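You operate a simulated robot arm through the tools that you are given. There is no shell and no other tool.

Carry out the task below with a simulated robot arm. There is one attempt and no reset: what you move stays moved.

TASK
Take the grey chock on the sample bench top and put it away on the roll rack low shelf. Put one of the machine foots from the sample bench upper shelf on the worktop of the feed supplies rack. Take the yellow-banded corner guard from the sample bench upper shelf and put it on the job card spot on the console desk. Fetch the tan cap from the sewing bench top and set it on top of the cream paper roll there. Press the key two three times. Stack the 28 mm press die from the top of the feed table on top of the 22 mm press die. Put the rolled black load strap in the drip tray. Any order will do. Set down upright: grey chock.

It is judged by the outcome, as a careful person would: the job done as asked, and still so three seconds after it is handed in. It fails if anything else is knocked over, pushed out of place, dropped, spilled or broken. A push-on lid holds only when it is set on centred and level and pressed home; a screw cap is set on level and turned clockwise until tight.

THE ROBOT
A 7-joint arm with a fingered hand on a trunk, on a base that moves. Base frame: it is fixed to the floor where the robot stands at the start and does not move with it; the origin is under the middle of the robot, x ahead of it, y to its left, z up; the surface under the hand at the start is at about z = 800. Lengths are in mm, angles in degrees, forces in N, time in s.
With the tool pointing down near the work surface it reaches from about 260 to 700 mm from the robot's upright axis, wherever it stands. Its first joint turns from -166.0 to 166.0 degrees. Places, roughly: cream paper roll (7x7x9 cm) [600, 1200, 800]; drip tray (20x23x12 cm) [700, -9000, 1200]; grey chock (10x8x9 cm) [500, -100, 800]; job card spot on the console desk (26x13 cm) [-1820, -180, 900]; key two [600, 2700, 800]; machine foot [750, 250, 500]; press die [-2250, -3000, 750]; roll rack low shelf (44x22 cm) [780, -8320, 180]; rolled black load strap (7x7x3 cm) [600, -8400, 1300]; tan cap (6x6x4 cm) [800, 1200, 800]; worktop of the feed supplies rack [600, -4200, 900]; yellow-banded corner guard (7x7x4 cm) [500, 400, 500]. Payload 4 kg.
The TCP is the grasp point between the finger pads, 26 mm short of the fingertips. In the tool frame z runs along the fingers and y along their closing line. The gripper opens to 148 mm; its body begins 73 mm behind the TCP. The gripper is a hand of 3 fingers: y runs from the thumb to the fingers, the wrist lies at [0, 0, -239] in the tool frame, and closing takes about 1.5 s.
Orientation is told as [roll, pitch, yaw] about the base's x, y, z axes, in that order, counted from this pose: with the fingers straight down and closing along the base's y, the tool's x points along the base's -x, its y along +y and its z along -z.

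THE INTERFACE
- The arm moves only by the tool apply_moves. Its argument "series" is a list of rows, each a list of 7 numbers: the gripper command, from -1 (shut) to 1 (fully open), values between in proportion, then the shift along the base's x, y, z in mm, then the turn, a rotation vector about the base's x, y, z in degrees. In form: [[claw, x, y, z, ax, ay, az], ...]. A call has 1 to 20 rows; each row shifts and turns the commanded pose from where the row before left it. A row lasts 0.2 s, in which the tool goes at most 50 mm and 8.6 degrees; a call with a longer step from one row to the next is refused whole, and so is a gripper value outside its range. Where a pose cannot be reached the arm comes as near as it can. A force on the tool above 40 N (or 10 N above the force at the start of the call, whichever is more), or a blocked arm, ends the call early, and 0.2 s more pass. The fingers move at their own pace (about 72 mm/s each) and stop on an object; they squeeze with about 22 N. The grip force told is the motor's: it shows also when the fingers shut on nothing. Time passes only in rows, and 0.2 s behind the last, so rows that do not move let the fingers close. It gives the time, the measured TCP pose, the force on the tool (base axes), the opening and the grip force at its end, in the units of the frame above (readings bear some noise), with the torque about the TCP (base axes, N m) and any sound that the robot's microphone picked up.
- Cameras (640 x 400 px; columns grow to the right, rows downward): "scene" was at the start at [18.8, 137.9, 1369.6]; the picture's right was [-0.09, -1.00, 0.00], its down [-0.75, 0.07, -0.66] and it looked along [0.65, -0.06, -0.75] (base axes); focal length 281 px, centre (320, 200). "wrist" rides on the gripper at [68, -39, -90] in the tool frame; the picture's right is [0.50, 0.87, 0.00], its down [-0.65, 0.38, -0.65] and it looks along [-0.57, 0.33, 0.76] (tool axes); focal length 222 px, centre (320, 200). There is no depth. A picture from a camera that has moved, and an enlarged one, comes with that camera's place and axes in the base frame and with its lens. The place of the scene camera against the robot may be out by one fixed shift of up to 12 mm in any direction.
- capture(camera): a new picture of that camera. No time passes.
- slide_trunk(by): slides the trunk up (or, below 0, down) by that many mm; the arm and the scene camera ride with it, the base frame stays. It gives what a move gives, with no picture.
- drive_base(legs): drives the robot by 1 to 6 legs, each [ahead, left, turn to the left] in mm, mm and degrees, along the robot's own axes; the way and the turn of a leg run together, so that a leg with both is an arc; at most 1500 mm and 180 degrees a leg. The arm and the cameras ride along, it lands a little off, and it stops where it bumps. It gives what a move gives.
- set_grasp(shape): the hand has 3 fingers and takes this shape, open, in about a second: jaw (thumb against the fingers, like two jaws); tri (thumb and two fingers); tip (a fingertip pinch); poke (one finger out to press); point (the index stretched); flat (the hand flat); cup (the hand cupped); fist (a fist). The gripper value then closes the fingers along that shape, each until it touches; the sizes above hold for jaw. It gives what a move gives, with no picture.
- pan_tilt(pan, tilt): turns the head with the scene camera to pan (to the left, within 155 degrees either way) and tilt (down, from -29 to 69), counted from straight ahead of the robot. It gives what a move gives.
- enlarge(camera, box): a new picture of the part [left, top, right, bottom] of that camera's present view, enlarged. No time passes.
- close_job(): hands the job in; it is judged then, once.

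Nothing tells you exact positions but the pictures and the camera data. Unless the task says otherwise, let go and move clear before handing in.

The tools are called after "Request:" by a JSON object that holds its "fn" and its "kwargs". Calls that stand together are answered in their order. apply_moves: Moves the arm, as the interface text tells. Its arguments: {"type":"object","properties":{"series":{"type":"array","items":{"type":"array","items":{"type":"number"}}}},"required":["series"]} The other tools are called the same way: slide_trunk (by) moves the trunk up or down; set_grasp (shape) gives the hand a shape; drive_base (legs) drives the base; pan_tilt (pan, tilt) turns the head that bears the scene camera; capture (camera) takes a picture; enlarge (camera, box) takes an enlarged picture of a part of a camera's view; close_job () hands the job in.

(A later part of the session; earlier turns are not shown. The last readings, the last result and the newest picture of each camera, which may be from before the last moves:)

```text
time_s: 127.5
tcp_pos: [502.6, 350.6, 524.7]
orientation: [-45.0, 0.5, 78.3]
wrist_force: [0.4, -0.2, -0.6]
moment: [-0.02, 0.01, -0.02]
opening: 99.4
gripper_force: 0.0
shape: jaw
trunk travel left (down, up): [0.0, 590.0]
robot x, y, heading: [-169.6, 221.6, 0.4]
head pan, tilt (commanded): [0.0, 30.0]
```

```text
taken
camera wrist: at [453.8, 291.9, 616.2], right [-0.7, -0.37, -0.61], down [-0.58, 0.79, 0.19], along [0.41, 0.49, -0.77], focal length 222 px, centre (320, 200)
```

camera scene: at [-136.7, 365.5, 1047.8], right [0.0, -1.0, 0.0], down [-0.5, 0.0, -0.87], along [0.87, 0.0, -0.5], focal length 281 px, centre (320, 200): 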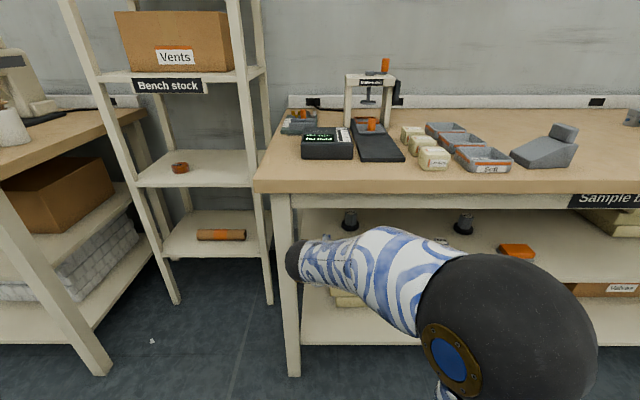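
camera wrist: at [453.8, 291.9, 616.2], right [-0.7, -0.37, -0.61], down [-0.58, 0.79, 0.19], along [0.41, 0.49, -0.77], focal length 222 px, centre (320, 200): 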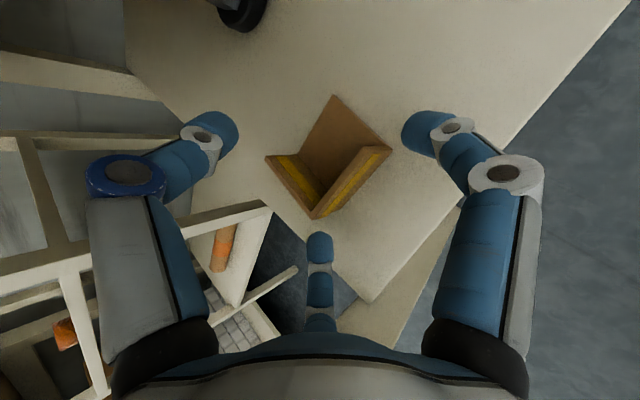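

Good fit so far; I go the last 11 mm and check from a zoomed view.

Request:
{"fn": "apply_moves", "kwargs": {"series": [[0.35, 5, 0, -6, 0, 0, 0], [0.35, 5, 0, -5, 0, 0, 0], [0.35, 0, 0, 0, 0, 0, 0]]}}

Request:
{"fn": "enlarge", "kwargs": {"camera": "wrist", "box": [220, 80, 460, 260]}}

```text
time_s: 128.3
tcp_pos: [513.1, 349.2, 512.8]
orientation: [-44.8, 0.4, 78.5]
wrist_force: [-0.5, 0.0, -0.4]
moment: [0.04, 0.0, 0.01]
opening: 99.5
gripper_force: 0.0
shape: jaw
trunk travel left (down, up): [0.0, 590.0]
robot x, y, heading: [-169.9, 220.7, 0.2]
head pan, tilt (commanded): [0.0, 30.0]
```

```text
2.22 times, centred on (340, 170) of wrist
camera zoom: at [463.9, 291.2, 605.1], right [-0.7, -0.37, -0.61], down [-0.58, 0.79, 0.19], along [0.41, 0.49, -0.77], focal length 494 px, centre (276, 267)
```

zoom: 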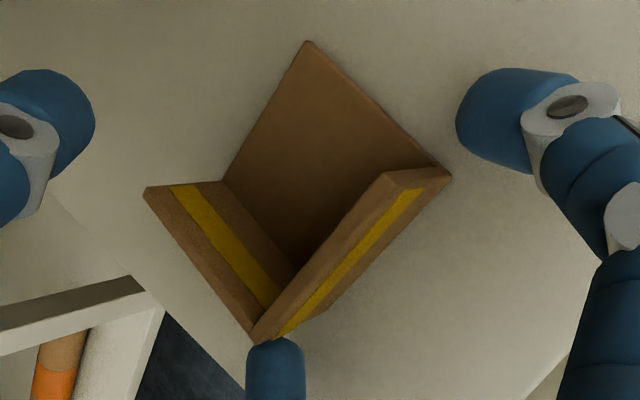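

My finger model matches the picture exactly, so the fingers will meet the plate's two ends. I close now.

Request:
{"fn": "apply_moves", "kwargs": {"series": [[-0.3, 0, 0, 0, 0, 0, 0], [-0.6, 0, 0, 0, 0, 0, 0], [-1, 0, 0, 0, 0, 0, 0], [-1, 0, 0, 0, 0, 0, 0], [-1, 0, 0, 0, 0, 0, 0], [-1, 0, 0, 0, 0, 0, 0], [-1, 0, 0, 0, 0, 0, 0]]}}

Request:
{"fn": "enlarge", "kwargs": {"camera": "wrist", "box": [220, 80, 460, 260]}}

```text
time_s: 129.9
tcp_pos: [513.0, 349.2, 512.8]
orientation: [-44.9, 0.4, 78.4]
wrist_force: [-0.2, 0.7, 0.4]
moment: [0.02, 0.04, 0.01]
opening: 24.5
gripper_force: 22.0
shape: jaw
trunk travel left (down, up): [0.0, 590.0]
robot x, y, heading: [-168.7, 225.3, 0.4]
head pan, tilt (commanded): [0.0, 30.0]
```

```text
2.22 times, centred on (340, 170) of wrist
camera zoom: at [463.8, 291.2, 605.1], right [-0.7, -0.37, -0.61], down [-0.58, 0.79, 0.19], along [0.41, 0.49, -0.77], focal length 494 px, centre (276, 267)
```

zoom: 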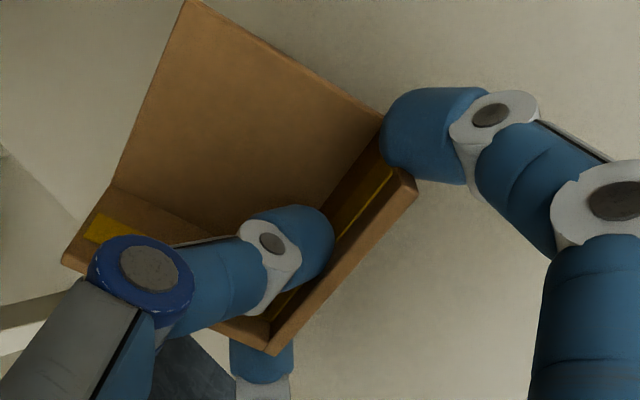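

The thumb hooks the inside of the front plate and the two fingers hold its ends. I lift slightly and look.

Request:
{"fn": "apply_moves", "kwargs": {"series": [[-1, 0, 0, 8, 0, 0, 0], [-1, -3, 0, 10, 0, 0, 0], [-1, -8, 1, 10, 0, 0, 0], [-1, 0, 0, 0, 0, 0, 0]]}}

Request:
{"fn": "capture", "kwargs": {"camera": "wrist"}}

```text
time_s: 130.9
tcp_pos: [501.3, 350.8, 541.5]
orientation: [-45.0, 0.4, 78.4]
wrist_force: [0.0, 0.1, 0.1]
moment: [-0.05, -0.01, 0.0]
opening: 24.6
gripper_force: 22.1
shape: jaw
trunk travel left (down, up): [0.0, 590.0]
robot x, y, heading: [-169.2, 220.9, 0.3]
head pan, tilt (commanded): [0.0, 30.0]
```

```text
taken
camera wrist: at [452.5, 293.4, 633.5], right [-0.7, -0.37, -0.61], down [-0.58, 0.79, 0.19], along [0.41, 0.49, -0.77], focal length 222 px, centre (320, 200)
```

wrist: 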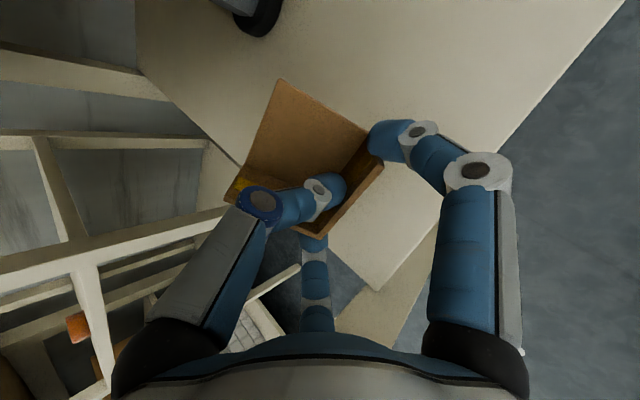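

The guard comes along securely. I back out of the shelf horizontally and then look at how it hangs.

Request:
{"fn": "apply_moves", "kwargs": {"series": [[-1, -30, 0, 3, 0, 0, 0], [-1, -40, 0, 3, 0, 0, 0], [-1, -40, 0, 3, 0, 0, 0], [-1, -40, 0, 3, 0, 0, 0], [-1, -40, 0, 3, 0, 0, 0], [-1, -30, 0, 10, 0, 0, 0], [-1, 0, 0, 30, 0, 0, 0], [-1, 0, 0, 40, 0, 0, 0], [-1, 0, 0, 40, 0, 0, 0], [-1, 0, 0, 0, 0, 0, 0]]}}

Request:
{"fn": "pan_tilt", "kwargs": {"pan": 0, "tilt": 45}}

Request:
{"fn": "capture", "kwargs": {"camera": "scene"}}

Request:
{"fn": "capture", "kwargs": {"camera": "wrist"}}

```text
time_s: 133.1
tcp_pos: [279.6, 350.8, 676.7]
orientation: [-44.9, 0.4, 78.4]
wrist_force: [-0.9, -0.4, -0.8]
moment: [0.0, 0.02, 0.04]
opening: 24.2
gripper_force: 21.8
shape: jaw
trunk travel left (down, up): [0.0, 590.0]
robot x, y, heading: [-169.7, 221.1, 0.1]
head pan, tilt (commanded): [0.0, 30.0]
```

```text
time_s: 133.9
tcp_pos: [280.8, 350.9, 676.3]
orientation: [-44.8, 0.4, 78.4]
wrist_force: [0.9, 0.4, 0.8]
moment: [0.01, 0.0, 0.0]
opening: 24.3
gripper_force: 21.7
shape: jaw
trunk travel left (down, up): [0.0, 590.0]
robot x, y, heading: [-168.5, 221.5, 0.2]
head pan, tilt (commanded): [0.0, 45.0]
```

```text
taken
camera scene: at [-145.8, 365.4, 1025.2], right [0.0, -1.0, 0.0], down [-0.71, 0.0, -0.71], along [0.71, 0.0, -0.71], focal length 281 px, centre (320, 200)
```

scene: 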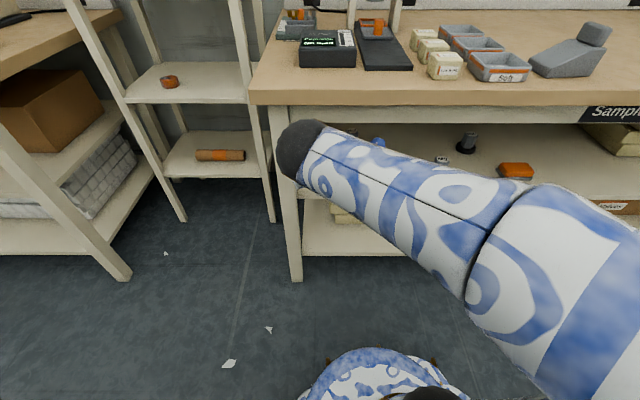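

```text
taken
camera wrist: at [232.3, 293.0, 767.6], right [-0.7, -0.37, -0.61], down [-0.58, 0.79, 0.19], along [0.41, 0.49, -0.77], focal length 222 px, centre (320, 200)
```

wrist: 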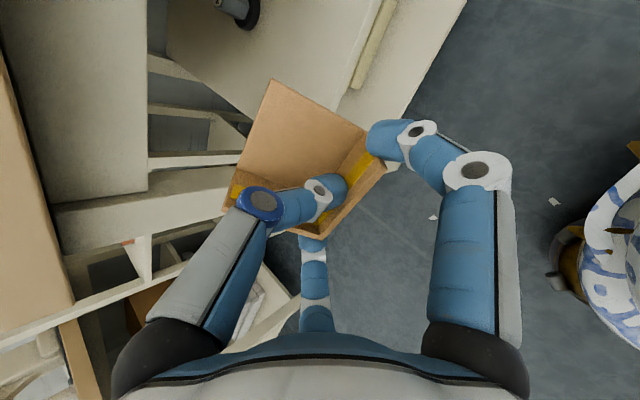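

The guard is held but may have pitched in the grip; I zoom to work out its tilt.

Request:
{"fn": "enlarge", "kwargs": {"camera": "wrist", "box": [200, 60, 440, 260]}}

```text
2.00 times, centred on (320, 160) of wrist
camera zoom: at [232.3, 293.0, 767.6], right [-0.7, -0.37, -0.61], down [-0.58, 0.79, 0.19], along [0.41, 0.49, -0.77], focal length 444 px, centre (320, 280)
```

zoom: 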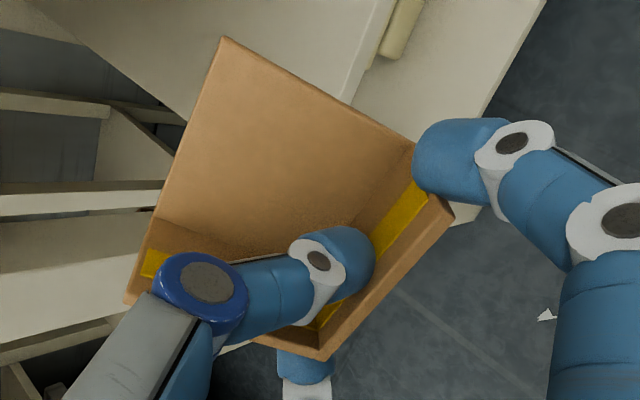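

In the grip the guard has swung so that its base is now square to the tool axis: with the hand pointing straight down it will be level, which is ideal. I back away, raise the trunk and turn toward the console.

Request:
{"fn": "drive_base", "kwargs": {"legs": [[-600, 0, 0]]}}

Request:
{"fn": "slide_trunk", "kwargs": {"by": 350}}

Request:
{"fn": "drive_base", "kwargs": {"legs": [[0, 0, 90], [-1020, 0, 0]]}}

Request:
{"fn": "pan_tilt", "kwargs": {"pan": 50, "tilt": 25}}

Request:
{"fn": "capture", "kwargs": {"camera": "scene"}}

```text
time_s: 137.3
tcp_pos: [-321.5, 348.8, 675.2]
orientation: [-44.9, 0.5, 78.4]
wrist_force: [-0.9, -0.1, 0.0]
moment: [0.02, 0.02, 0.04]
opening: 24.3
gripper_force: 22.0
shape: jaw
trunk travel left (down, up): [0.0, 590.0]
robot x, y, heading: [-769.1, 217.6, -0.0]
head pan, tilt (commanded): [0.0, 45.0]
```

```text
time_s: 140.7
tcp_pos: [-322.9, 349.0, 1025.6]
orientation: [-44.8, 0.4, 78.4]
wrist_force: [-0.4, 1.1, -0.1]
moment: [0.02, 0.0, -0.01]
opening: 24.1
gripper_force: 22.1
shape: jaw
trunk travel left (down, up): [-350.0, 240.0]
robot x, y, heading: [-773.4, 219.6, 0.3]
head pan, tilt (commanded): [0.0, 45.0]
```

```text
time_s: 149.8
tcp_pos: [-895.8, -338.3, 1025.7]
orientation: [-44.9, 0.4, 168.6]
wrist_force: [-0.4, -0.4, -0.2]
moment: [-0.04, -0.02, 0.01]
opening: 24.1
gripper_force: 21.6
shape: jaw
trunk travel left (down, up): [-350.0, 240.0]
robot x, y, heading: [-763.4, -786.1, 90.5]
head pan, tilt (commanded): [0.0, 45.0]
```

```text
time_s: 151.0
tcp_pos: [-895.1, -338.6, 1025.5]
orientation: [-44.8, 0.4, 168.6]
wrist_force: [0.4, -0.2, -0.4]
moment: [0.02, -0.01, -0.02]
opening: 24.3
gripper_force: 21.8
shape: jaw
trunk travel left (down, up): [-350.0, 240.0]
robot x, y, heading: [-764.9, -790.8, 90.5]
head pan, tilt (commanded): [50.0, 25.0]
```

```text
taken
camera scene: at [-984.1, -796.0, 1405.7], right [0.64, 0.77, 0.0], down [0.33, -0.27, -0.91], along [-0.7, 0.58, -0.42], focal length 281 px, centre (320, 200)
```

scene: 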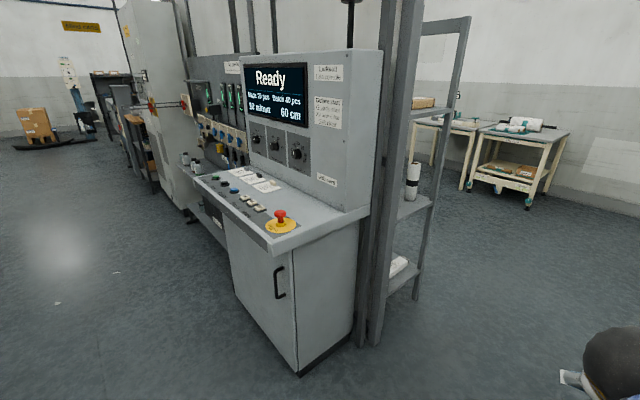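

The console faces −y: its desk runs from about x −2410 to −1615, front edge at y≈−440, and white cards lie toward the panel. I zoom in for the job card spot.

Request:
{"fn": "enlarge", "kwargs": {"camera": "scene", "box": [180, 140, 340, 260]}}

Request:
{"fn": "enlarge", "kwargs": {"camera": "scene", "box": [225, 160, 300, 210]}}

```text
3.33 times, centred on (260, 200) of scene
camera zoom: at [-984.1, -796.0, 1405.7], right [0.64, 0.77, 0.0], down [0.33, -0.27, -0.91], along [-0.7, 0.58, -0.42], focal length 936 px, centre (520, 200)
```

zoom: 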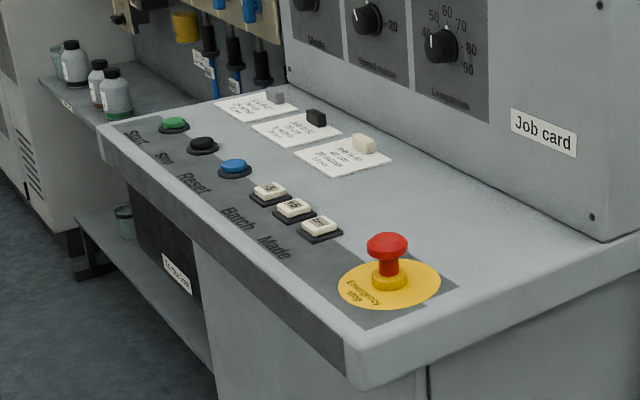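

```text
8.00 times, centred on (262, 185) of scene
camera zoom: at [-984.1, -796.0, 1405.7], right [0.64, 0.77, 0.0], down [0.33, -0.27, -0.91], along [-0.7, 0.58, -0.42], focal length 2247 px, centre (780, 320)
```

zoom: 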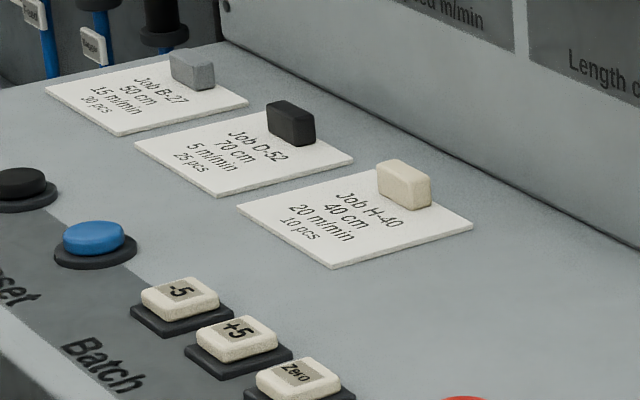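

The empty area under the "Job card" label is the spot, around [-1820,-180]; the emergency stop is at about [-1776,-327] and must not be touched. I turn the hand to point straight down and check the guard's level with the scene camera.

Request:
{"fn": "apply_moves", "kwargs": {"series": [[-1, 0, 0, 5, -7.32, 1.48, 0], [-1, 0, 0, 5, -7.32, 1.48, 0], [-1, 0, 0, 5, -7.32, 1.48, 0], [-1, 0, 0, 5, -7.32, 1.48, 0], [-1, 0, 0, 5, -7.32, 1.48, 0], [-1, 0, 0, 5, -7.32, 1.48, 0], [-1, 0, 0, 0, 0, 0, 0]]}}

Request:
{"fn": "pan_tilt", "kwargs": {"pan": -10, "tilt": 30}}

Request:
{"fn": "capture", "kwargs": {"camera": "scene"}}

Request:
{"fn": "capture", "kwargs": {"camera": "wrist"}}

```text
time_s: 152.6
tcp_pos: [-895.1, -338.7, 1055.9]
orientation: [0.0, 0.3, 168.9]
wrist_force: [0.3, -0.8, 0.0]
moment: [-0.04, -0.01, -0.02]
opening: 24.1
gripper_force: 21.9
shape: jaw
trunk travel left (down, up): [-350.0, 240.0]
robot x, y, heading: [-765.0, -785.6, 90.4]
head pan, tilt (commanded): [50.0, 25.0]
```

```text
time_s: 153.9
tcp_pos: [-895.2, -340.1, 1055.7]
orientation: [0.0, 0.3, 168.9]
wrist_force: [0.3, -0.2, 0.7]
moment: [0.03, -0.03, 0.01]
opening: 24.0
gripper_force: 22.2
shape: jaw
trunk travel left (down, up): [-350.0, 240.0]
robot x, y, heading: [-766.0, -785.6, 90.3]
head pan, tilt (commanded): [-10.0, 30.0]
```

```text
taken
camera scene: at [-898.1, -765.6, 1397.8], right [0.99, -0.17, 0.0], down [-0.08, -0.49, -0.87], along [0.14, 0.85, -0.5], focal length 281 px, centre (320, 200)
```

scene: 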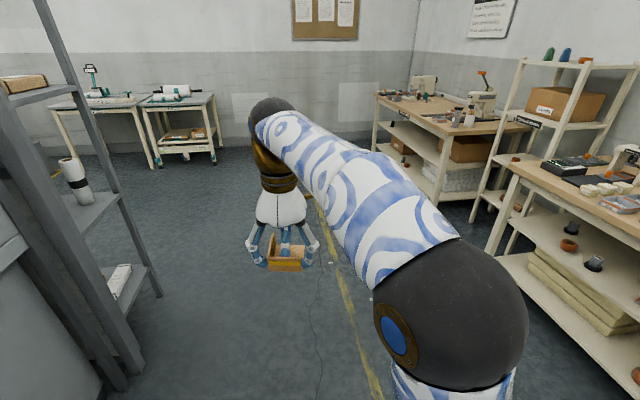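

```text
taken
camera wrist: at [-821.8, -313.2, 1146.8], right [0.32, -0.95, 0.0], down [-0.72, -0.24, 0.65], along [-0.61, -0.21, -0.76], focal length 222 px, centre (320, 200)
```

wrist: 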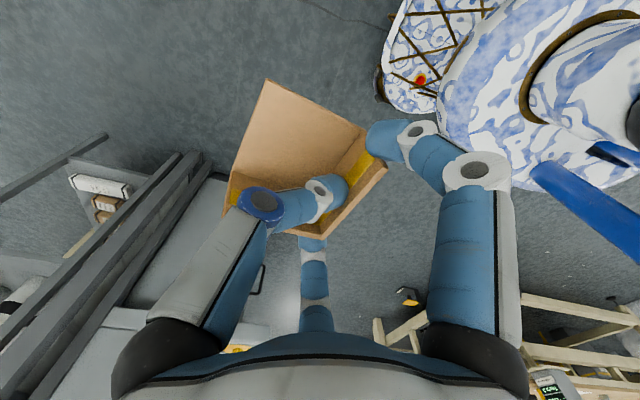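

Request:
{"fn": "enlarge", "kwargs": {"camera": "scene", "box": [230, 210, 340, 290]}}

```text
5.00 times, centred on (285, 250) of scene
camera zoom: at [-898.1, -765.6, 1397.8], right [0.99, -0.17, 0.0], down [-0.08, -0.49, -0.87], along [0.14, 0.85, -0.5], focal length 1405 px, centre (495, -50)
```

zoom: 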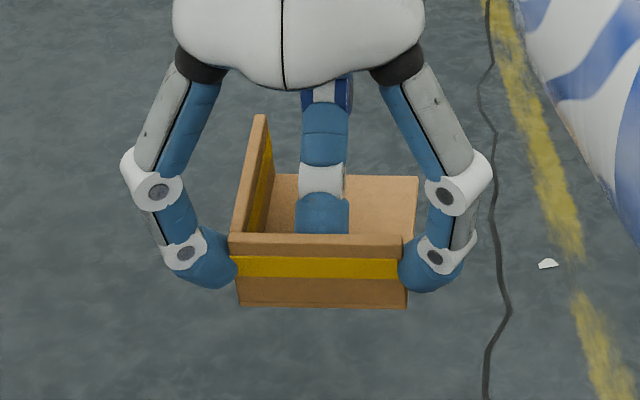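

The guard hangs with its back about 11° high. I correct the tilt (and square it up), raise the hand and drive left along the console, staying clear of the desk.

Request:
{"fn": "apply_moves", "kwargs": {"series": [[-1, 0, 0, 20, -5.3, 1.07, 0], [-1, 0, 0, 20, -5.3, 1.07, 0], [-1, 0, 0, 20, 0, 0, 5.5], [-1, 0, 0, 20, 0, 0, 5.5], [-1, 0, 0, 0, 0, 0, 0]]}}

Request:
{"fn": "drive_base", "kwargs": {"legs": [[0, 1000, 0]]}}

Request:
{"fn": "pan_tilt", "kwargs": {"pan": 0, "tilt": 40}}

Request:
{"fn": "capture", "kwargs": {"camera": "scene"}}

Request:
{"fn": "capture", "kwargs": {"camera": "wrist"}}

```text
time_s: 155.1
tcp_pos: [-877.3, -372.5, 1128.4]
orientation: [8.9, -0.5, 179.8]
wrist_force: [-0.7, -1.0, -1.0]
moment: [0.0, 0.0, -0.02]
opening: 24.4
gripper_force: 22.0
shape: jaw
out of reach, approached as far as the arm can: row 3, 4
trunk travel left (down, up): [-350.0, 240.0]
robot x, y, heading: [-765.9, -784.4, 90.5]
head pan, tilt (commanded): [-10.0, 30.0]
```

```text
time_s: 160.2
tcp_pos: [-1862.3, -385.3, 1127.3]
orientation: [8.9, -0.6, -179.3]
wrist_force: [-0.4, -0.2, -0.4]
moment: [0.02, 0.0, 0.0]
opening: 24.2
gripper_force: 22.2
shape: jaw
trunk travel left (down, up): [-350.0, 240.0]
robot x, y, heading: [-1741.7, -802.2, 91.3]
head pan, tilt (commanded): [-10.0, 30.0]
```

```text
time_s: 160.9
tcp_pos: [-1861.9, -386.1, 1127.1]
orientation: [9.0, -0.6, -179.5]
wrist_force: [-0.2, -0.2, -0.8]
moment: [0.0, -0.01, -0.01]
opening: 24.1
gripper_force: 21.8
shape: jaw
trunk travel left (down, up): [-350.0, 240.0]
robot x, y, heading: [-1741.0, -804.3, 91.3]
head pan, tilt (commanded): [0.0, 40.0]
```

```text
taken
camera scene: at [-1892.9, -785.2, 1382.5], right [1.0, 0.02, 0.0], down [0.01, -0.64, -0.77], along [-0.02, 0.77, -0.64], focal length 281 px, centre (320, 200)
```

scene: 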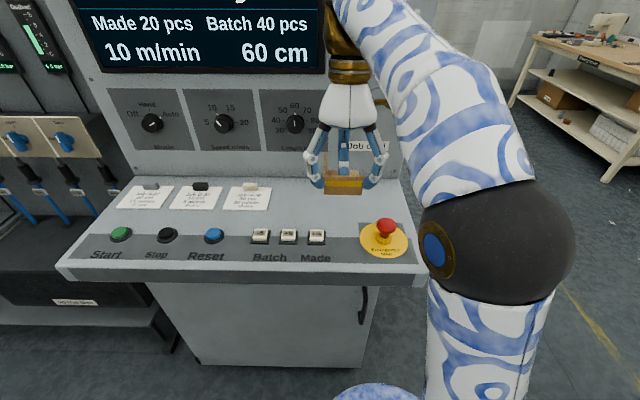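

```text
taken
camera wrist: at [-1794.6, -332.6, 1210.4], right [0.51, -0.85, 0.13], down [-0.64, -0.28, 0.71], along [-0.57, -0.45, -0.69], focal length 222 px, centre (320, 200)
```

wrist: 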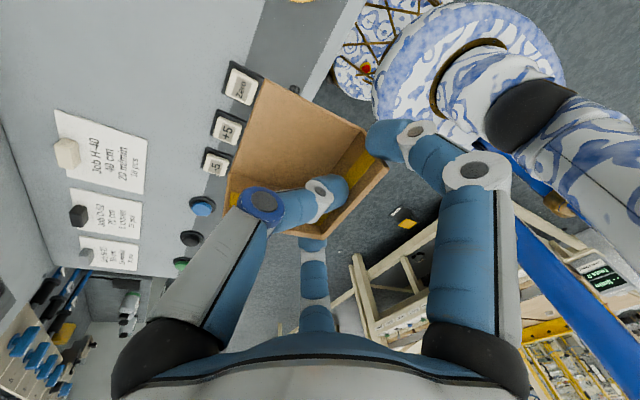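

I'm in front of the console with the hand left of the emergency stop. I lower a bit, move forward past the emergency stop on its left, and then centre over the job card spot.

Request:
{"fn": "apply_moves", "kwargs": {"series": [[-1, 0, 0, -38, 0, 0, 0], [-1, 0, 5, -38, 0, 0, 0], [-1, 0, 40, 0, 0, 0, 0], [-1, 0, 40, 0, 0, 0, 0], [-1, 5, 40, 0, 0, 0, 0], [-1, 20, 40, 0, 0, 0, 0], [-1, 17, 36, 0, 0, 0, 0], [-1, 0, 0, 0, 0, 0, 0]]}}

Request:
{"fn": "capture", "kwargs": {"camera": "scene"}}

Request:
{"fn": "capture", "kwargs": {"camera": "wrist"}}

```text
time_s: 162.7
tcp_pos: [-1851.9, -254.3, 1050.7]
orientation: [8.7, -0.7, -179.4]
wrist_force: [0.1, 0.7, 0.0]
moment: [0.03, 0.03, 0.0]
opening: 24.0
gripper_force: 21.7
shape: jaw
out of reach, approached as far as the arm can: row 6, 7
trunk travel left (down, up): [-350.0, 240.0]
robot x, y, heading: [-1746.4, -800.5, 91.3]
head pan, tilt (commanded): [0.0, 40.0]
```

```text
taken
camera scene: at [-1892.9, -785.2, 1382.4], right [1.0, 0.02, 0.0], down [0.01, -0.64, -0.77], along [-0.02, 0.77, -0.64], focal length 281 px, centre (320, 200)
```

scene: 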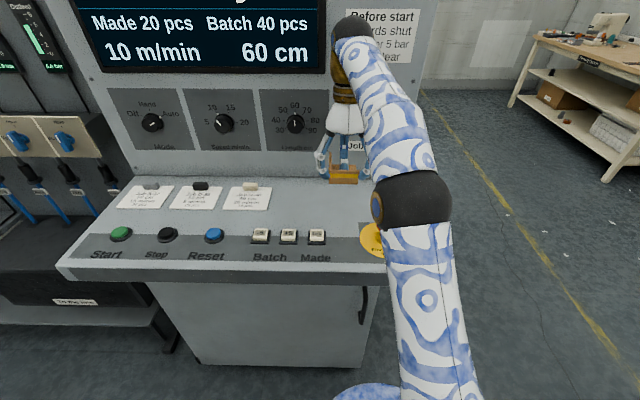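

```text
taken
camera wrist: at [-1783.9, -200.2, 1133.1], right [0.51, -0.85, 0.13], down [-0.64, -0.28, 0.71], along [-0.57, -0.44, -0.69], focal length 222 px, centre (320, 200)
```

wrist: 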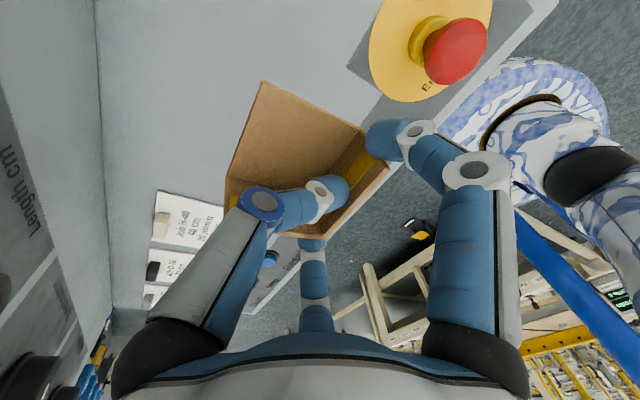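

The reach improves lower down; here nothing tall lies below, so I lower 60 mm and then go forward to the spot.

Request:
{"fn": "apply_moves", "kwargs": {"series": [[-1, 0, 0, -30, 0, 0, 0], [-1, 5, 0, -30, 0, 0, 0], [-1, 12, 25, 0, 0, 0, 0], [-1, 12, 25, 0, 0, 0, 0], [-1, 3, 20, 0, 0, 0, 0], [-1, 0, 0, 0, 0, 0, 0]]}}

Request:
{"fn": "capture", "kwargs": {"camera": "scene"}}

Request:
{"fn": "enlarge", "kwargs": {"camera": "scene", "box": [280, 110, 420, 250]}}

```text
time_s: 164.1
tcp_pos: [-1822.7, -196.8, 988.0]
orientation: [8.8, -0.6, -179.4]
wrist_force: [-1.0, -0.2, 0.0]
moment: [-0.02, 0.0, 0.03]
opening: 23.8
gripper_force: 21.7
shape: jaw
out of reach, approached as far as the arm can: row 5
trunk travel left (down, up): [-350.0, 240.0]
robot x, y, heading: [-1748.3, -801.8, 91.4]
head pan, tilt (commanded): [0.0, 40.0]
```

```text
taken
camera scene: at [-1893.0, -785.3, 1382.4], right [1.0, 0.02, 0.0], down [0.01, -0.64, -0.77], along [-0.02, 0.77, -0.64], focal length 281 px, centre (320, 200)
```

scene: 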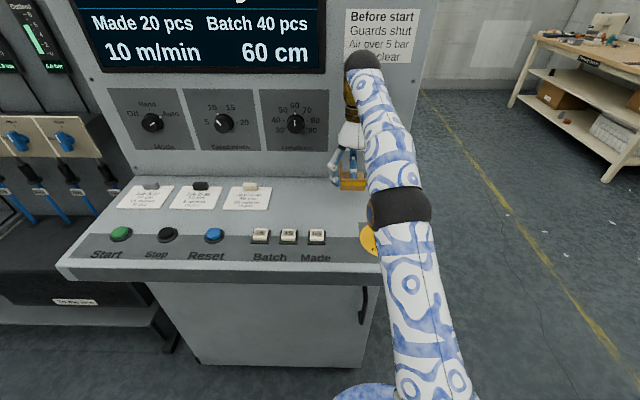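

```text
2.86 times, centred on (350, 180) of scene
camera zoom: at [-1893.0, -785.3, 1382.4], right [1.0, 0.02, 0.0], down [0.01, -0.64, -0.77], along [-0.02, 0.77, -0.64], focal length 803 px, centre (234, 257)
```

zoom: 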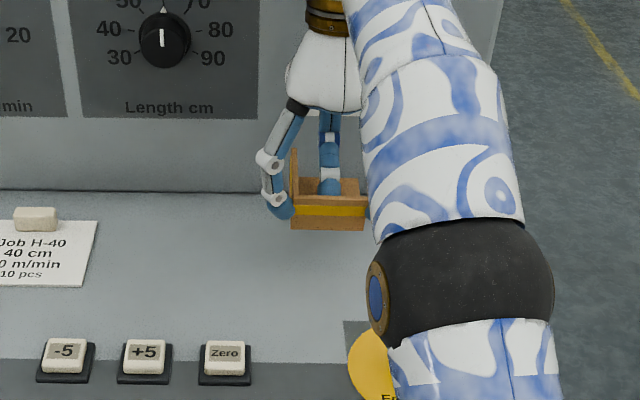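

The guard is over the empty area beneath the "Job card" label. I lower slowly until it touches the desk.

Request:
{"fn": "apply_moves", "kwargs": {"series": [[-1, 0, 4, -12, 0, 0, 0], [-1, 0, 4, -12, 0, 0, 0], [-1, 0, 0, -5, 0, 0, 0], [-1, 0, 0, -4, 0, 0, 0], [-1, 0, 0, 0, 0, 0, 0]]}}

Request:
{"fn": "enlarge", "kwargs": {"camera": "scene", "box": [310, 130, 410, 230]}}

Request:
{"fn": "capture", "kwargs": {"camera": "wrist"}}

```text
time_s: 165.3
tcp_pos: [-1822.1, -189.1, 953.9]
orientation: [8.8, -0.6, -179.4]
wrist_force: [-0.4, 0.5, -0.2]
moment: [-0.01, 0.02, -0.01]
opening: 23.8
gripper_force: 22.6
shape: jaw
trunk travel left (down, up): [-350.0, 240.0]
robot x, y, heading: [-1741.6, -794.4, 91.1]
head pan, tilt (commanded): [0.0, 40.0]
```

```text
4.00 times, centred on (360, 180) of scene
camera zoom: at [-1892.9, -785.1, 1382.4], right [1.0, 0.02, 0.0], down [0.01, -0.64, -0.77], along [-0.02, 0.77, -0.64], focal length 1124 px, centre (160, 280)
```

zoom: 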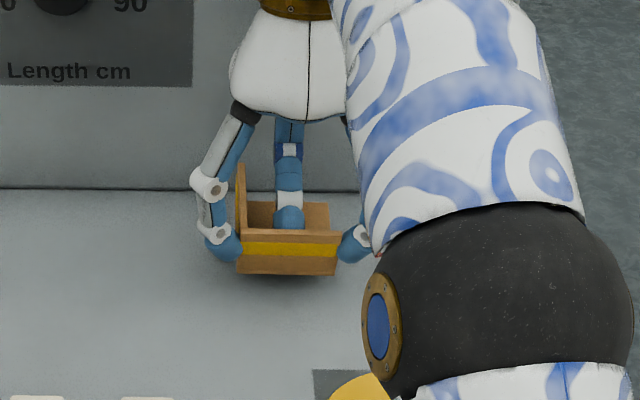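

```text
taken
camera wrist: at [-1754.4, -135.1, 1036.4], right [0.51, -0.85, 0.13], down [-0.64, -0.28, 0.71], along [-0.57, -0.45, -0.69], focal length 222 px, centre (320, 200)
```

wrist: 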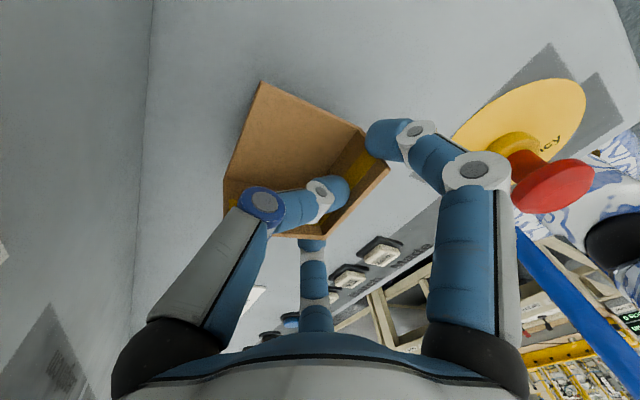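

The shadow shows the guard close to the desk. I continue in small steps.

Request:
{"fn": "apply_moves", "kwargs": {"series": [[-1, 0, 0, -4, 0, 0, 0], [-1, 0, 0, -4, 0, 0, 0], [-1, 0, 0, 0, 0, 0, 0]]}}

Request:
{"fn": "apply_moves", "kwargs": {"series": [[-1, 0, 0, -3, 0, 0, 0], [-1, 0, 0, -2, 0, 0, 0], [-1, 0, 0, 0, 0, 0, 0]]}}

Request:
{"fn": "enlarge", "kwargs": {"camera": "scene", "box": [320, 150, 390, 220]}}

```text
time_s: 166.1
tcp_pos: [-1822.7, -187.8, 946.1]
orientation: [8.9, -0.6, -179.4]
wrist_force: [-0.3, -0.7, 0.5]
moment: [0.04, -0.01, -0.02]
opening: 23.8
gripper_force: 21.8
shape: jaw
trunk travel left (down, up): [-350.0, 240.0]
robot x, y, heading: [-1743.3, -800.1, 91.3]
head pan, tilt (commanded): [0.0, 40.0]
```

```text
time_s: 166.9
tcp_pos: [-1821.6, -189.0, 941.6]
orientation: [8.8, -0.6, -179.4]
wrist_force: [-0.1, -0.1, -0.1]
moment: [-0.01, 0.01, -0.01]
opening: 23.8
gripper_force: 22.3
shape: jaw
trunk travel left (down, up): [-350.0, 240.0]
robot x, y, heading: [-1744.1, -802.3, 91.2]
head pan, tilt (commanded): [0.0, 40.0]
```

```text
5.71 times, centred on (355, 185) of scene
camera zoom: at [-1892.9, -785.1, 1382.4], right [1.0, 0.02, 0.0], down [0.01, -0.64, -0.77], along [-0.02, 0.77, -0.64], focal length 1605 px, centre (120, 286)
```

zoom: 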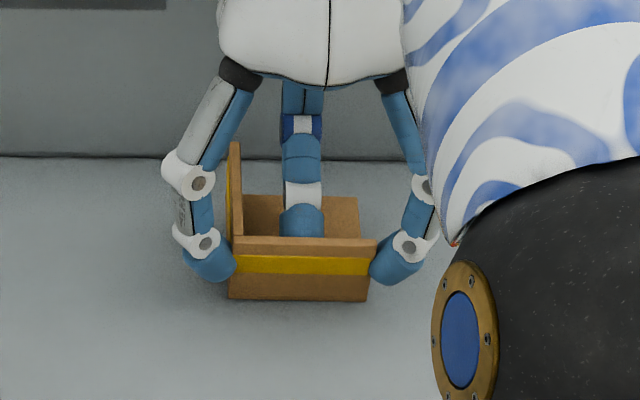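

Not touching yet; I continue.

Request:
{"fn": "apply_moves", "kwargs": {"series": [[-1, 0, 0, -2.5, 0, 0, 0], [-1, 0, 0, -2.5, 0, 0, 0], [-1, 0, 0, 0, 0, 0, 0]]}}

Request:
{"fn": "apply_moves", "kwargs": {"series": [[-1, 0, 0, -2, 0, 0, 0], [-1, 0, 0, -2, 0, 0, 0], [-1, 0, 0, 0, 0, 0, 0]]}}

Request:
{"fn": "enlarge", "kwargs": {"camera": "scene", "box": [320, 150, 390, 220]}}

```text
time_s: 167.7
tcp_pos: [-1822.7, -192.3, 938.3]
orientation: [8.8, -0.7, -179.4]
wrist_force: [-0.1, -0.9, 21.0]
moment: [-0.37, -0.05, -0.01]
opening: 23.8
gripper_force: 21.6
shape: jaw
trunk travel left (down, up): [-350.0, 240.0]
robot x, y, heading: [-1742.7, -802.6, 91.1]
head pan, tilt (commanded): [0.0, 40.0]
```

```text
time_s: 168.5
tcp_pos: [-1823.2, -192.0, 934.3]
orientation: [8.7, -0.7, -179.4]
wrist_force: [-1.5, -3.9, 31.5]
moment: [-0.64, -0.06, 0.01]
opening: 25.4
gripper_force: 21.5
shape: jaw
trunk travel left (down, up): [-350.0, 240.0]
robot x, y, heading: [-1745.6, -800.3, 91.0]
head pan, tilt (commanded): [0.0, 40.0]
```

```text
5.71 times, centred on (355, 185) of scene
camera zoom: at [-1892.7, -788.4, 1382.6], right [1.0, 0.02, 0.0], down [0.01, -0.64, -0.77], along [-0.02, 0.77, -0.64], focal length 1605 px, centre (120, 286)
```

zoom: 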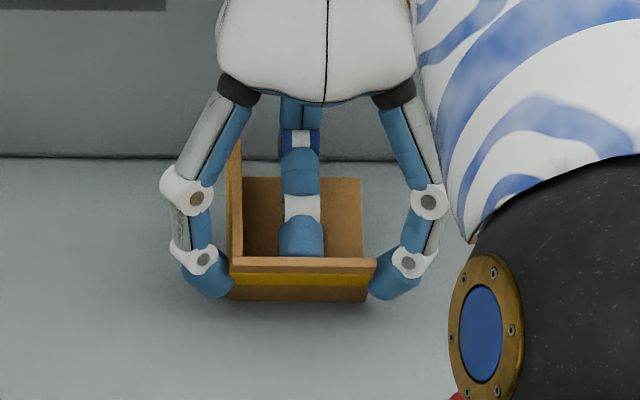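

The guard's front edge touched first and pressing tipped it further (its back is now ~26° up). I ease off until it barely touches; then I release so it settles back onto its base, a drop of only about a centimetre at its middle.

Request:
{"fn": "apply_moves", "kwargs": {"series": [[-1, 0, 0, 3, 0, 0, 0], [-1, 0, 0, 0, 0, 0, 0]]}}

Request:
{"fn": "enlarge", "kwargs": {"camera": "scene", "box": [320, 150, 390, 220]}}

```text
time_s: 169.1
tcp_pos: [-1823.1, -190.8, 933.5]
orientation: [9.0, -0.6, -179.5]
wrist_force: [-0.3, -0.4, 0.5]
moment: [0.02, 0.0, 0.03]
opening: 11.4
gripper_force: 21.6
shape: jaw
trunk travel left (down, up): [-350.0, 240.0]
robot x, y, heading: [-1741.3, -800.7, 91.0]
head pan, tilt (commanded): [0.0, 40.0]
```

```text
5.71 times, centred on (355, 185) of scene
camera zoom: at [-1892.9, -785.3, 1381.9], right [1.0, 0.02, 0.0], down [0.01, -0.64, -0.77], along [-0.02, 0.77, -0.64], focal length 1605 px, centre (120, 286)
```

zoom: 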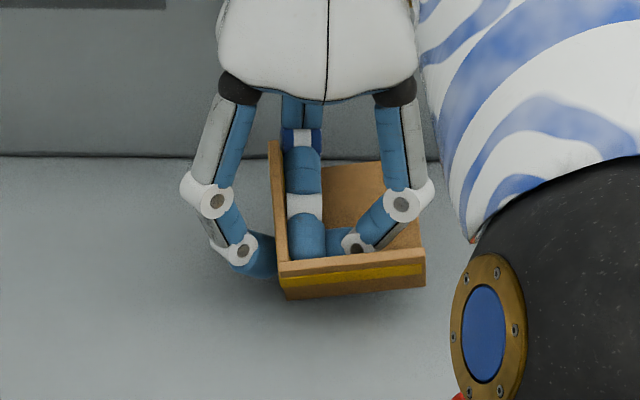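

The right finger slipped inside; now the left plate is pinched between the left finger and the thumb. I look closely before doing anything.

Request:
{"fn": "enlarge", "kwargs": {"camera": "wrist", "box": [200, 60, 440, 260]}}

Request:
{"fn": "enlarge", "kwargs": {"camera": "scene", "box": [335, 160, 380, 205]}}

```text
2.00 times, centred on (320, 160) of wrist
camera zoom: at [-1754.5, -136.0, 1015.7], right [0.51, -0.85, 0.13], down [-0.65, -0.28, 0.71], along [-0.57, -0.45, -0.69], focal length 444 px, centre (320, 280)
```

zoom: 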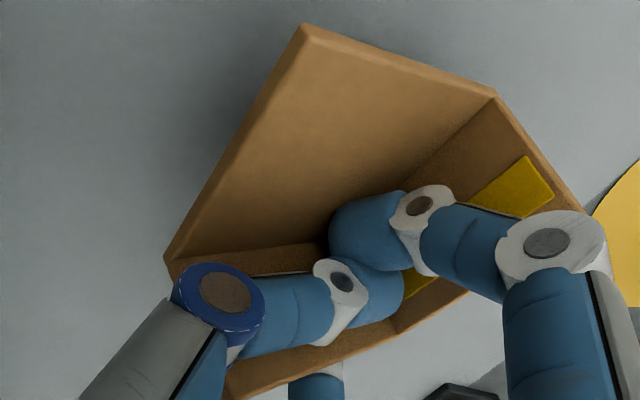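

```text
8.89 times, centred on (358, 182) of scene
camera zoom: at [-1892.9, -785.3, 1381.9], right [1.0, 0.02, 0.0], down [0.01, -0.64, -0.77], along [-0.02, 0.77, -0.64], focal length 2497 px, centre (-13, 356)
```

zoom: 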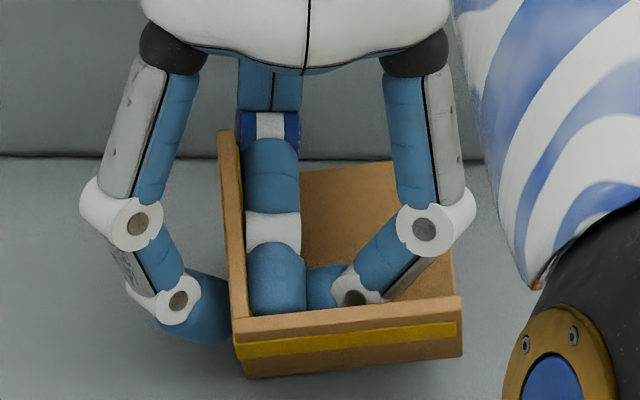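

I open just slightly so the pinch on the left plate lets go and the guard settles on its base, then check.

Request:
{"fn": "apply_moves", "kwargs": {"series": [[-0.75, 0, 0, 0, 0, 0, 0], [-0.7, 0, 0, 0, 0, 0, 0], [-0.7, 0, 0, 0, 0, 0, 0]]}}

Request:
{"fn": "enlarge", "kwargs": {"camera": "scene", "box": [335, 160, 380, 205]}}

Request:
{"fn": "enlarge", "kwargs": {"camera": "wrist", "box": [200, 60, 440, 260]}}

```text
time_s: 169.9
tcp_pos: [-1823.0, -189.2, 934.0]
orientation: [8.9, -0.6, -179.5]
wrist_force: [0.5, -0.2, 3.9]
moment: [-0.1, -0.04, 0.04]
opening: 21.1
gripper_force: 0.1
shape: jaw
trunk travel left (down, up): [-350.0, 240.0]
robot x, y, heading: [-1745.4, -803.2, 91.3]
head pan, tilt (commanded): [0.0, 40.0]
```

```text
8.89 times, centred on (358, 182) of scene
camera zoom: at [-1892.6, -785.4, 1382.5], right [1.0, 0.02, 0.0], down [0.01, -0.64, -0.77], along [-0.02, 0.77, -0.64], focal length 2497 px, centre (-13, 356)
```

zoom: 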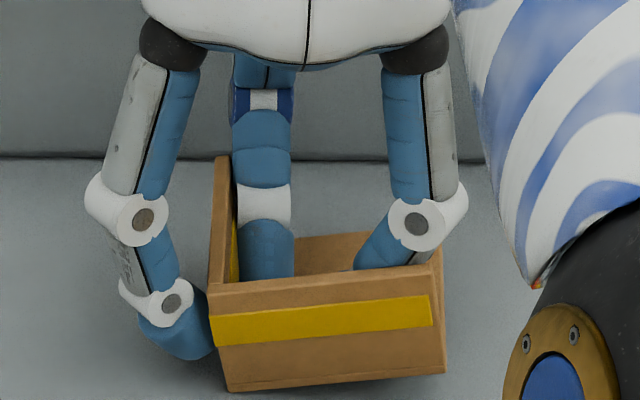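

```text
2.00 times, centred on (320, 160) of wrist
camera zoom: at [-1754.4, -136.3, 1017.7], right [0.51, -0.85, 0.13], down [-0.64, -0.28, 0.71], along [-0.57, -0.45, -0.69], focal length 444 px, centre (320, 280)
```

zoom: 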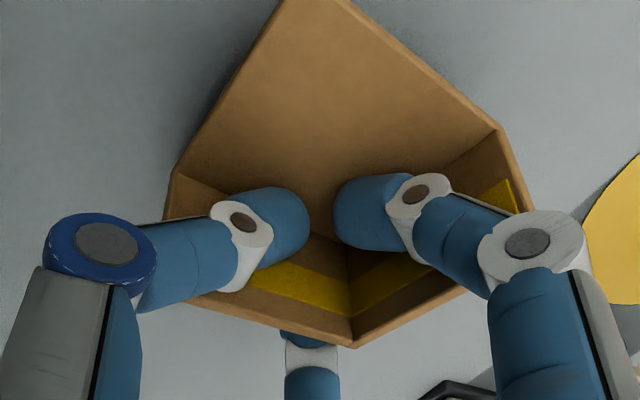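

The guard has settled flat on its base. I lift the hand straight out.

Request:
{"fn": "apply_moves", "kwargs": {"series": [[-0.7, 0, 0, 8, 0, 0, 0], [-0.7, 0, 0, 15, 0, 0, 0], [-0.7, 0, 0, 25, 0, 0, 0], [-0.7, 0, 0, 30, 0, 0, 0], [-0.7, 0, -10, 15, 0, 0, 0], [-0.7, 0, 0, 0, 0, 0, 0]]}}

Request:
{"fn": "enlarge", "kwargs": {"camera": "scene", "box": [300, 140, 420, 250]}}

Request:
{"fn": "capture", "kwargs": {"camera": "wrist"}}

```text
time_s: 171.3
tcp_pos: [-1820.8, -208.0, 1003.8]
orientation: [8.8, -0.5, -179.4]
wrist_force: [-0.3, -0.1, -0.3]
moment: [0.01, 0.03, 0.0]
opening: 21.5
gripper_force: 0.1
shape: jaw
out of reach, approached as far as the arm can: row 3, 4
trunk travel left (down, up): [-350.0, 240.0]
robot x, y, heading: [-1741.7, -803.0, 91.4]
head pan, tilt (commanded): [0.0, 40.0]
```

```text
3.64 times, centred on (360, 195) of scene
camera zoom: at [-1892.9, -785.4, 1382.4], right [1.0, 0.02, 0.0], down [0.01, -0.64, -0.77], along [-0.02, 0.77, -0.64], focal length 1022 px, centre (174, 218)
```

zoom: 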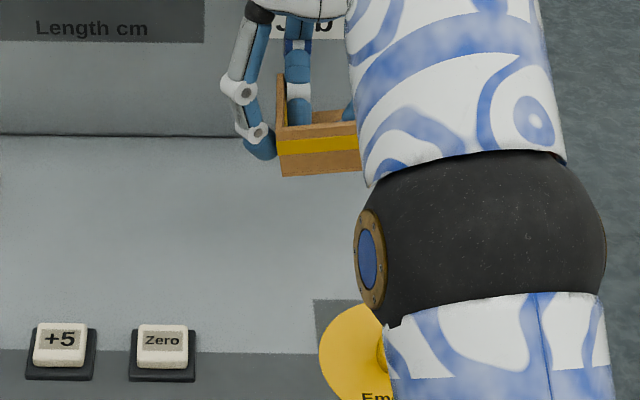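

```text
taken
camera wrist: at [-1753.2, -154.5, 1086.3], right [0.51, -0.85, 0.13], down [-0.64, -0.28, 0.71], along [-0.57, -0.44, -0.69], focal length 222 px, centre (320, 200)
```

wrist: 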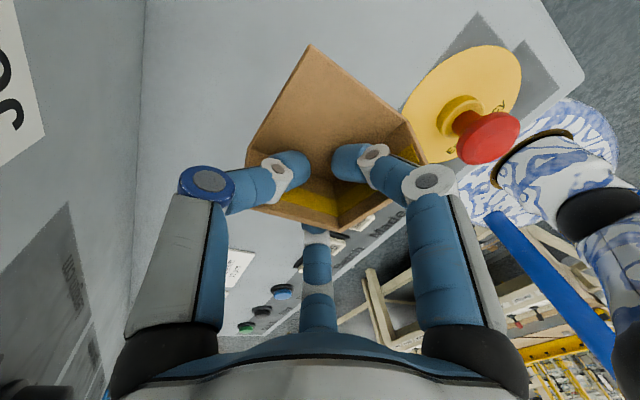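

The guard is still caught on the hand: its corner is wedged between the outside finger and the two inside ones. I lower it back to the desk, then open further while moving the hand slightly +y so the fingers leave without dragging it.

Request:
{"fn": "apply_moves", "kwargs": {"series": [[-0.7, 0, 8, -25, 0, 0, 0], [-0.7, 0, 8, -25, 0, 0, 0], [-0.7, 0, 0, -10, 0, 0, 0], [-0.7, 0, 0, -5, 0, 0, 0], [-0.7, 0, 0, 0, 0, 0, 0]]}}

Request:
{"fn": "enlarge", "kwargs": {"camera": "scene", "box": [320, 150, 390, 220]}}

Request:
{"fn": "enlarge", "kwargs": {"camera": "wrist", "box": [200, 60, 440, 260]}}

```text
time_s: 172.5
tcp_pos: [-1819.9, -191.1, 938.5]
orientation: [8.9, -0.7, -179.3]
wrist_force: [-0.5, -0.2, -0.8]
moment: [-0.02, 0.03, 0.02]
opening: 21.6
gripper_force: 0.1
shape: jaw
trunk travel left (down, up): [-350.0, 240.0]
robot x, y, heading: [-1741.1, -803.2, 91.1]
head pan, tilt (commanded): [0.0, 40.0]
```

```text
5.71 times, centred on (355, 185) of scene
camera zoom: at [-1892.9, -785.1, 1382.4], right [1.0, 0.02, 0.0], down [0.01, -0.64, -0.77], along [-0.02, 0.77, -0.64], focal length 1605 px, centre (120, 286)
```

zoom: 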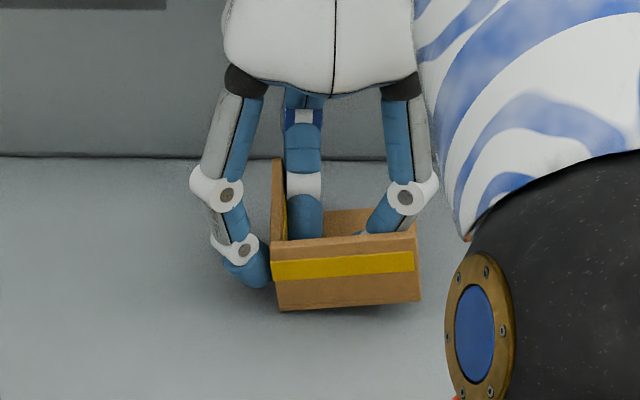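

```text
2.00 times, centred on (320, 160) of wrist
camera zoom: at [-1752.2, -137.8, 1020.8], right [0.51, -0.85, 0.13], down [-0.64, -0.28, 0.71], along [-0.57, -0.45, -0.69], focal length 444 px, centre (320, 280)
```

zoom: 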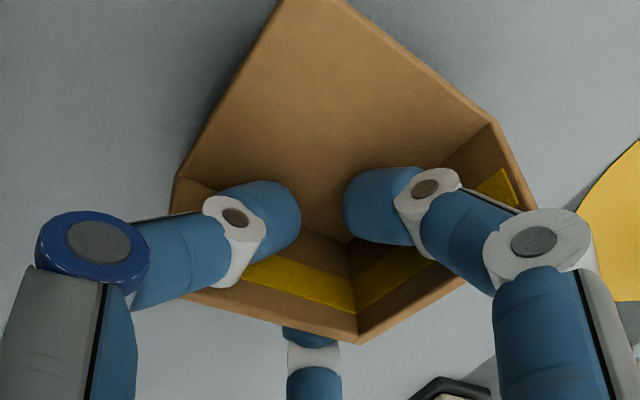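

A few millimetres more down until it rests, then open.

Request:
{"fn": "apply_moves", "kwargs": {"series": [[-0.7, 0, 0, -3, 0, 0, 0], [-0.7, 0, 0, -2, 0, 0, 0], [-0.7, 0, 0, 0, 0, 0, 0]]}}

Request:
{"fn": "apply_moves", "kwargs": {"series": [[-0.62, 0, 1.5, 0.5, 0, 0, 0], [-0.54, 0, 1.5, 0.5, 0, 0, 0], [-0.46, 0, 1.5, 0.5, 0, 0, 0], [-0.46, 0, 0, 0, 0, 0, 0]]}}

Request:
{"fn": "enlarge", "kwargs": {"camera": "scene", "box": [320, 150, 390, 220]}}

Request:
{"fn": "enlarge", "kwargs": {"camera": "wrist", "box": [200, 60, 440, 260]}}

```text
time_s: 173.3
tcp_pos: [-1820.5, -191.3, 934.8]
orientation: [8.9, -0.7, -179.4]
wrist_force: [1.9, 0.8, 5.4]
moment: [-0.09, 0.05, 0.02]
opening: 21.9
gripper_force: 0.1
shape: jaw
trunk travel left (down, up): [-350.0, 240.0]
robot x, y, heading: [-1740.5, -802.8, 90.9]
head pan, tilt (commanded): [0.0, 40.0]
```

```text
time_s: 174.3
tcp_pos: [-1821.5, -186.4, 935.4]
orientation: [8.9, -0.6, -179.4]
wrist_force: [-0.3, -1.1, 0.9]
moment: [0.02, 0.03, 0.01]
opening: 38.7
gripper_force: 0.0
shape: jaw
trunk travel left (down, up): [-350.0, 240.0]
robot x, y, heading: [-1744.2, -800.3, 91.1]
head pan, tilt (commanded): [0.0, 40.0]
```

```text
5.71 times, centred on (355, 185) of scene
camera zoom: at [-1892.9, -785.3, 1382.4], right [1.0, 0.02, 0.0], down [0.01, -0.64, -0.77], along [-0.02, 0.77, -0.64], focal length 1605 px, centre (120, 286)
```

zoom: 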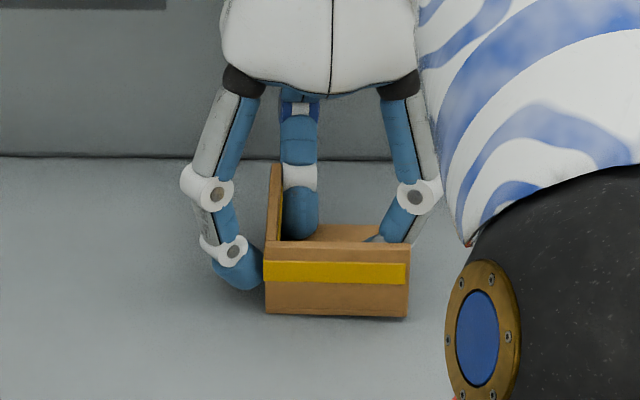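

```text
2.00 times, centred on (320, 160) of wrist
camera zoom: at [-1752.7, -132.9, 1017.6], right [0.51, -0.85, 0.13], down [-0.64, -0.28, 0.71], along [-0.57, -0.45, -0.69], focal length 444 px, centre (320, 280)
```

zoom: 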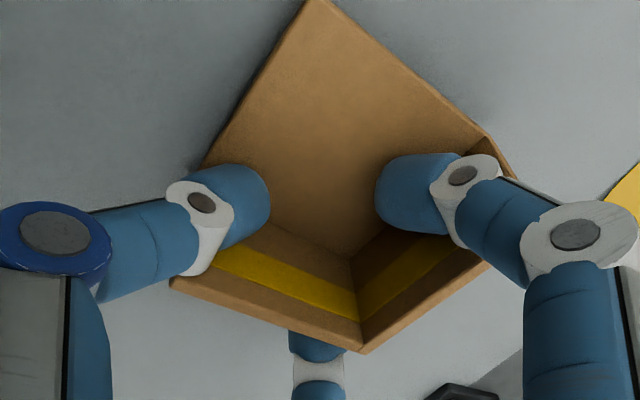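

Now the fingers are clear of the plates and the guard lies flat and square. I lift 25 mm and check it stays.

Request:
{"fn": "apply_moves", "kwargs": {"series": [[-0.46, 0, 0, 10, 0, 0, 0], [-0.46, 0, 0, 15, 0, 0, 0], [-0.46, 0, 0, 0, 0, 0, 0]]}}

Request:
{"fn": "enlarge", "kwargs": {"camera": "scene", "box": [320, 150, 390, 220]}}

Request:
{"fn": "enlarge", "kwargs": {"camera": "wrist", "box": [200, 60, 440, 260]}}

```text
time_s: 175.1
tcp_pos: [-1820.7, -185.4, 959.1]
orientation: [9.1, -0.5, -179.4]
wrist_force: [0.4, 0.6, 0.1]
moment: [0.0, 0.0, -0.01]
opening: 39.6
gripper_force: 0.1
shape: jaw
trunk travel left (down, up): [-350.0, 240.0]
robot x, y, heading: [-1741.6, -801.6, 90.8]
head pan, tilt (commanded): [0.0, 40.0]
```

```text
5.71 times, centred on (355, 185) of scene
camera zoom: at [-1892.9, -785.1, 1382.4], right [1.0, 0.02, 0.0], down [0.01, -0.64, -0.77], along [-0.02, 0.77, -0.64], focal length 1605 px, centre (120, 286)
```

zoom: 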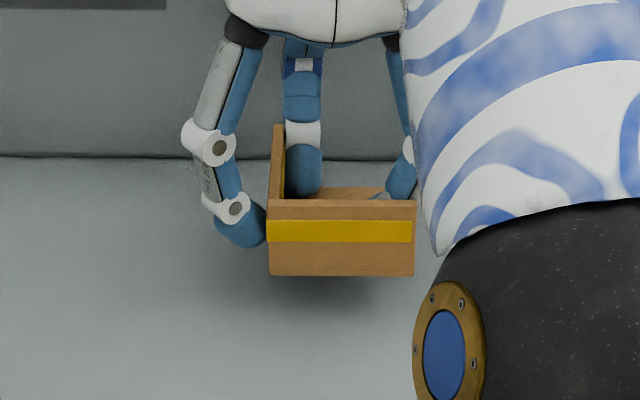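

```text
2.00 times, centred on (320, 160) of wrist
camera zoom: at [-1752.9, -132.4, 1041.7], right [0.51, -0.85, 0.13], down [-0.64, -0.28, 0.71], along [-0.57, -0.45, -0.69], focal length 444 px, centre (320, 280)
```

zoom: 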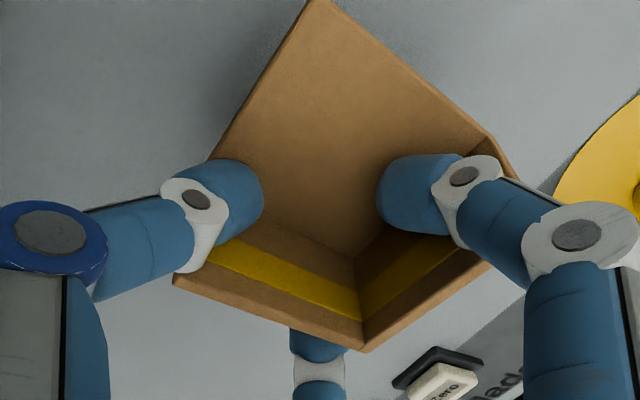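

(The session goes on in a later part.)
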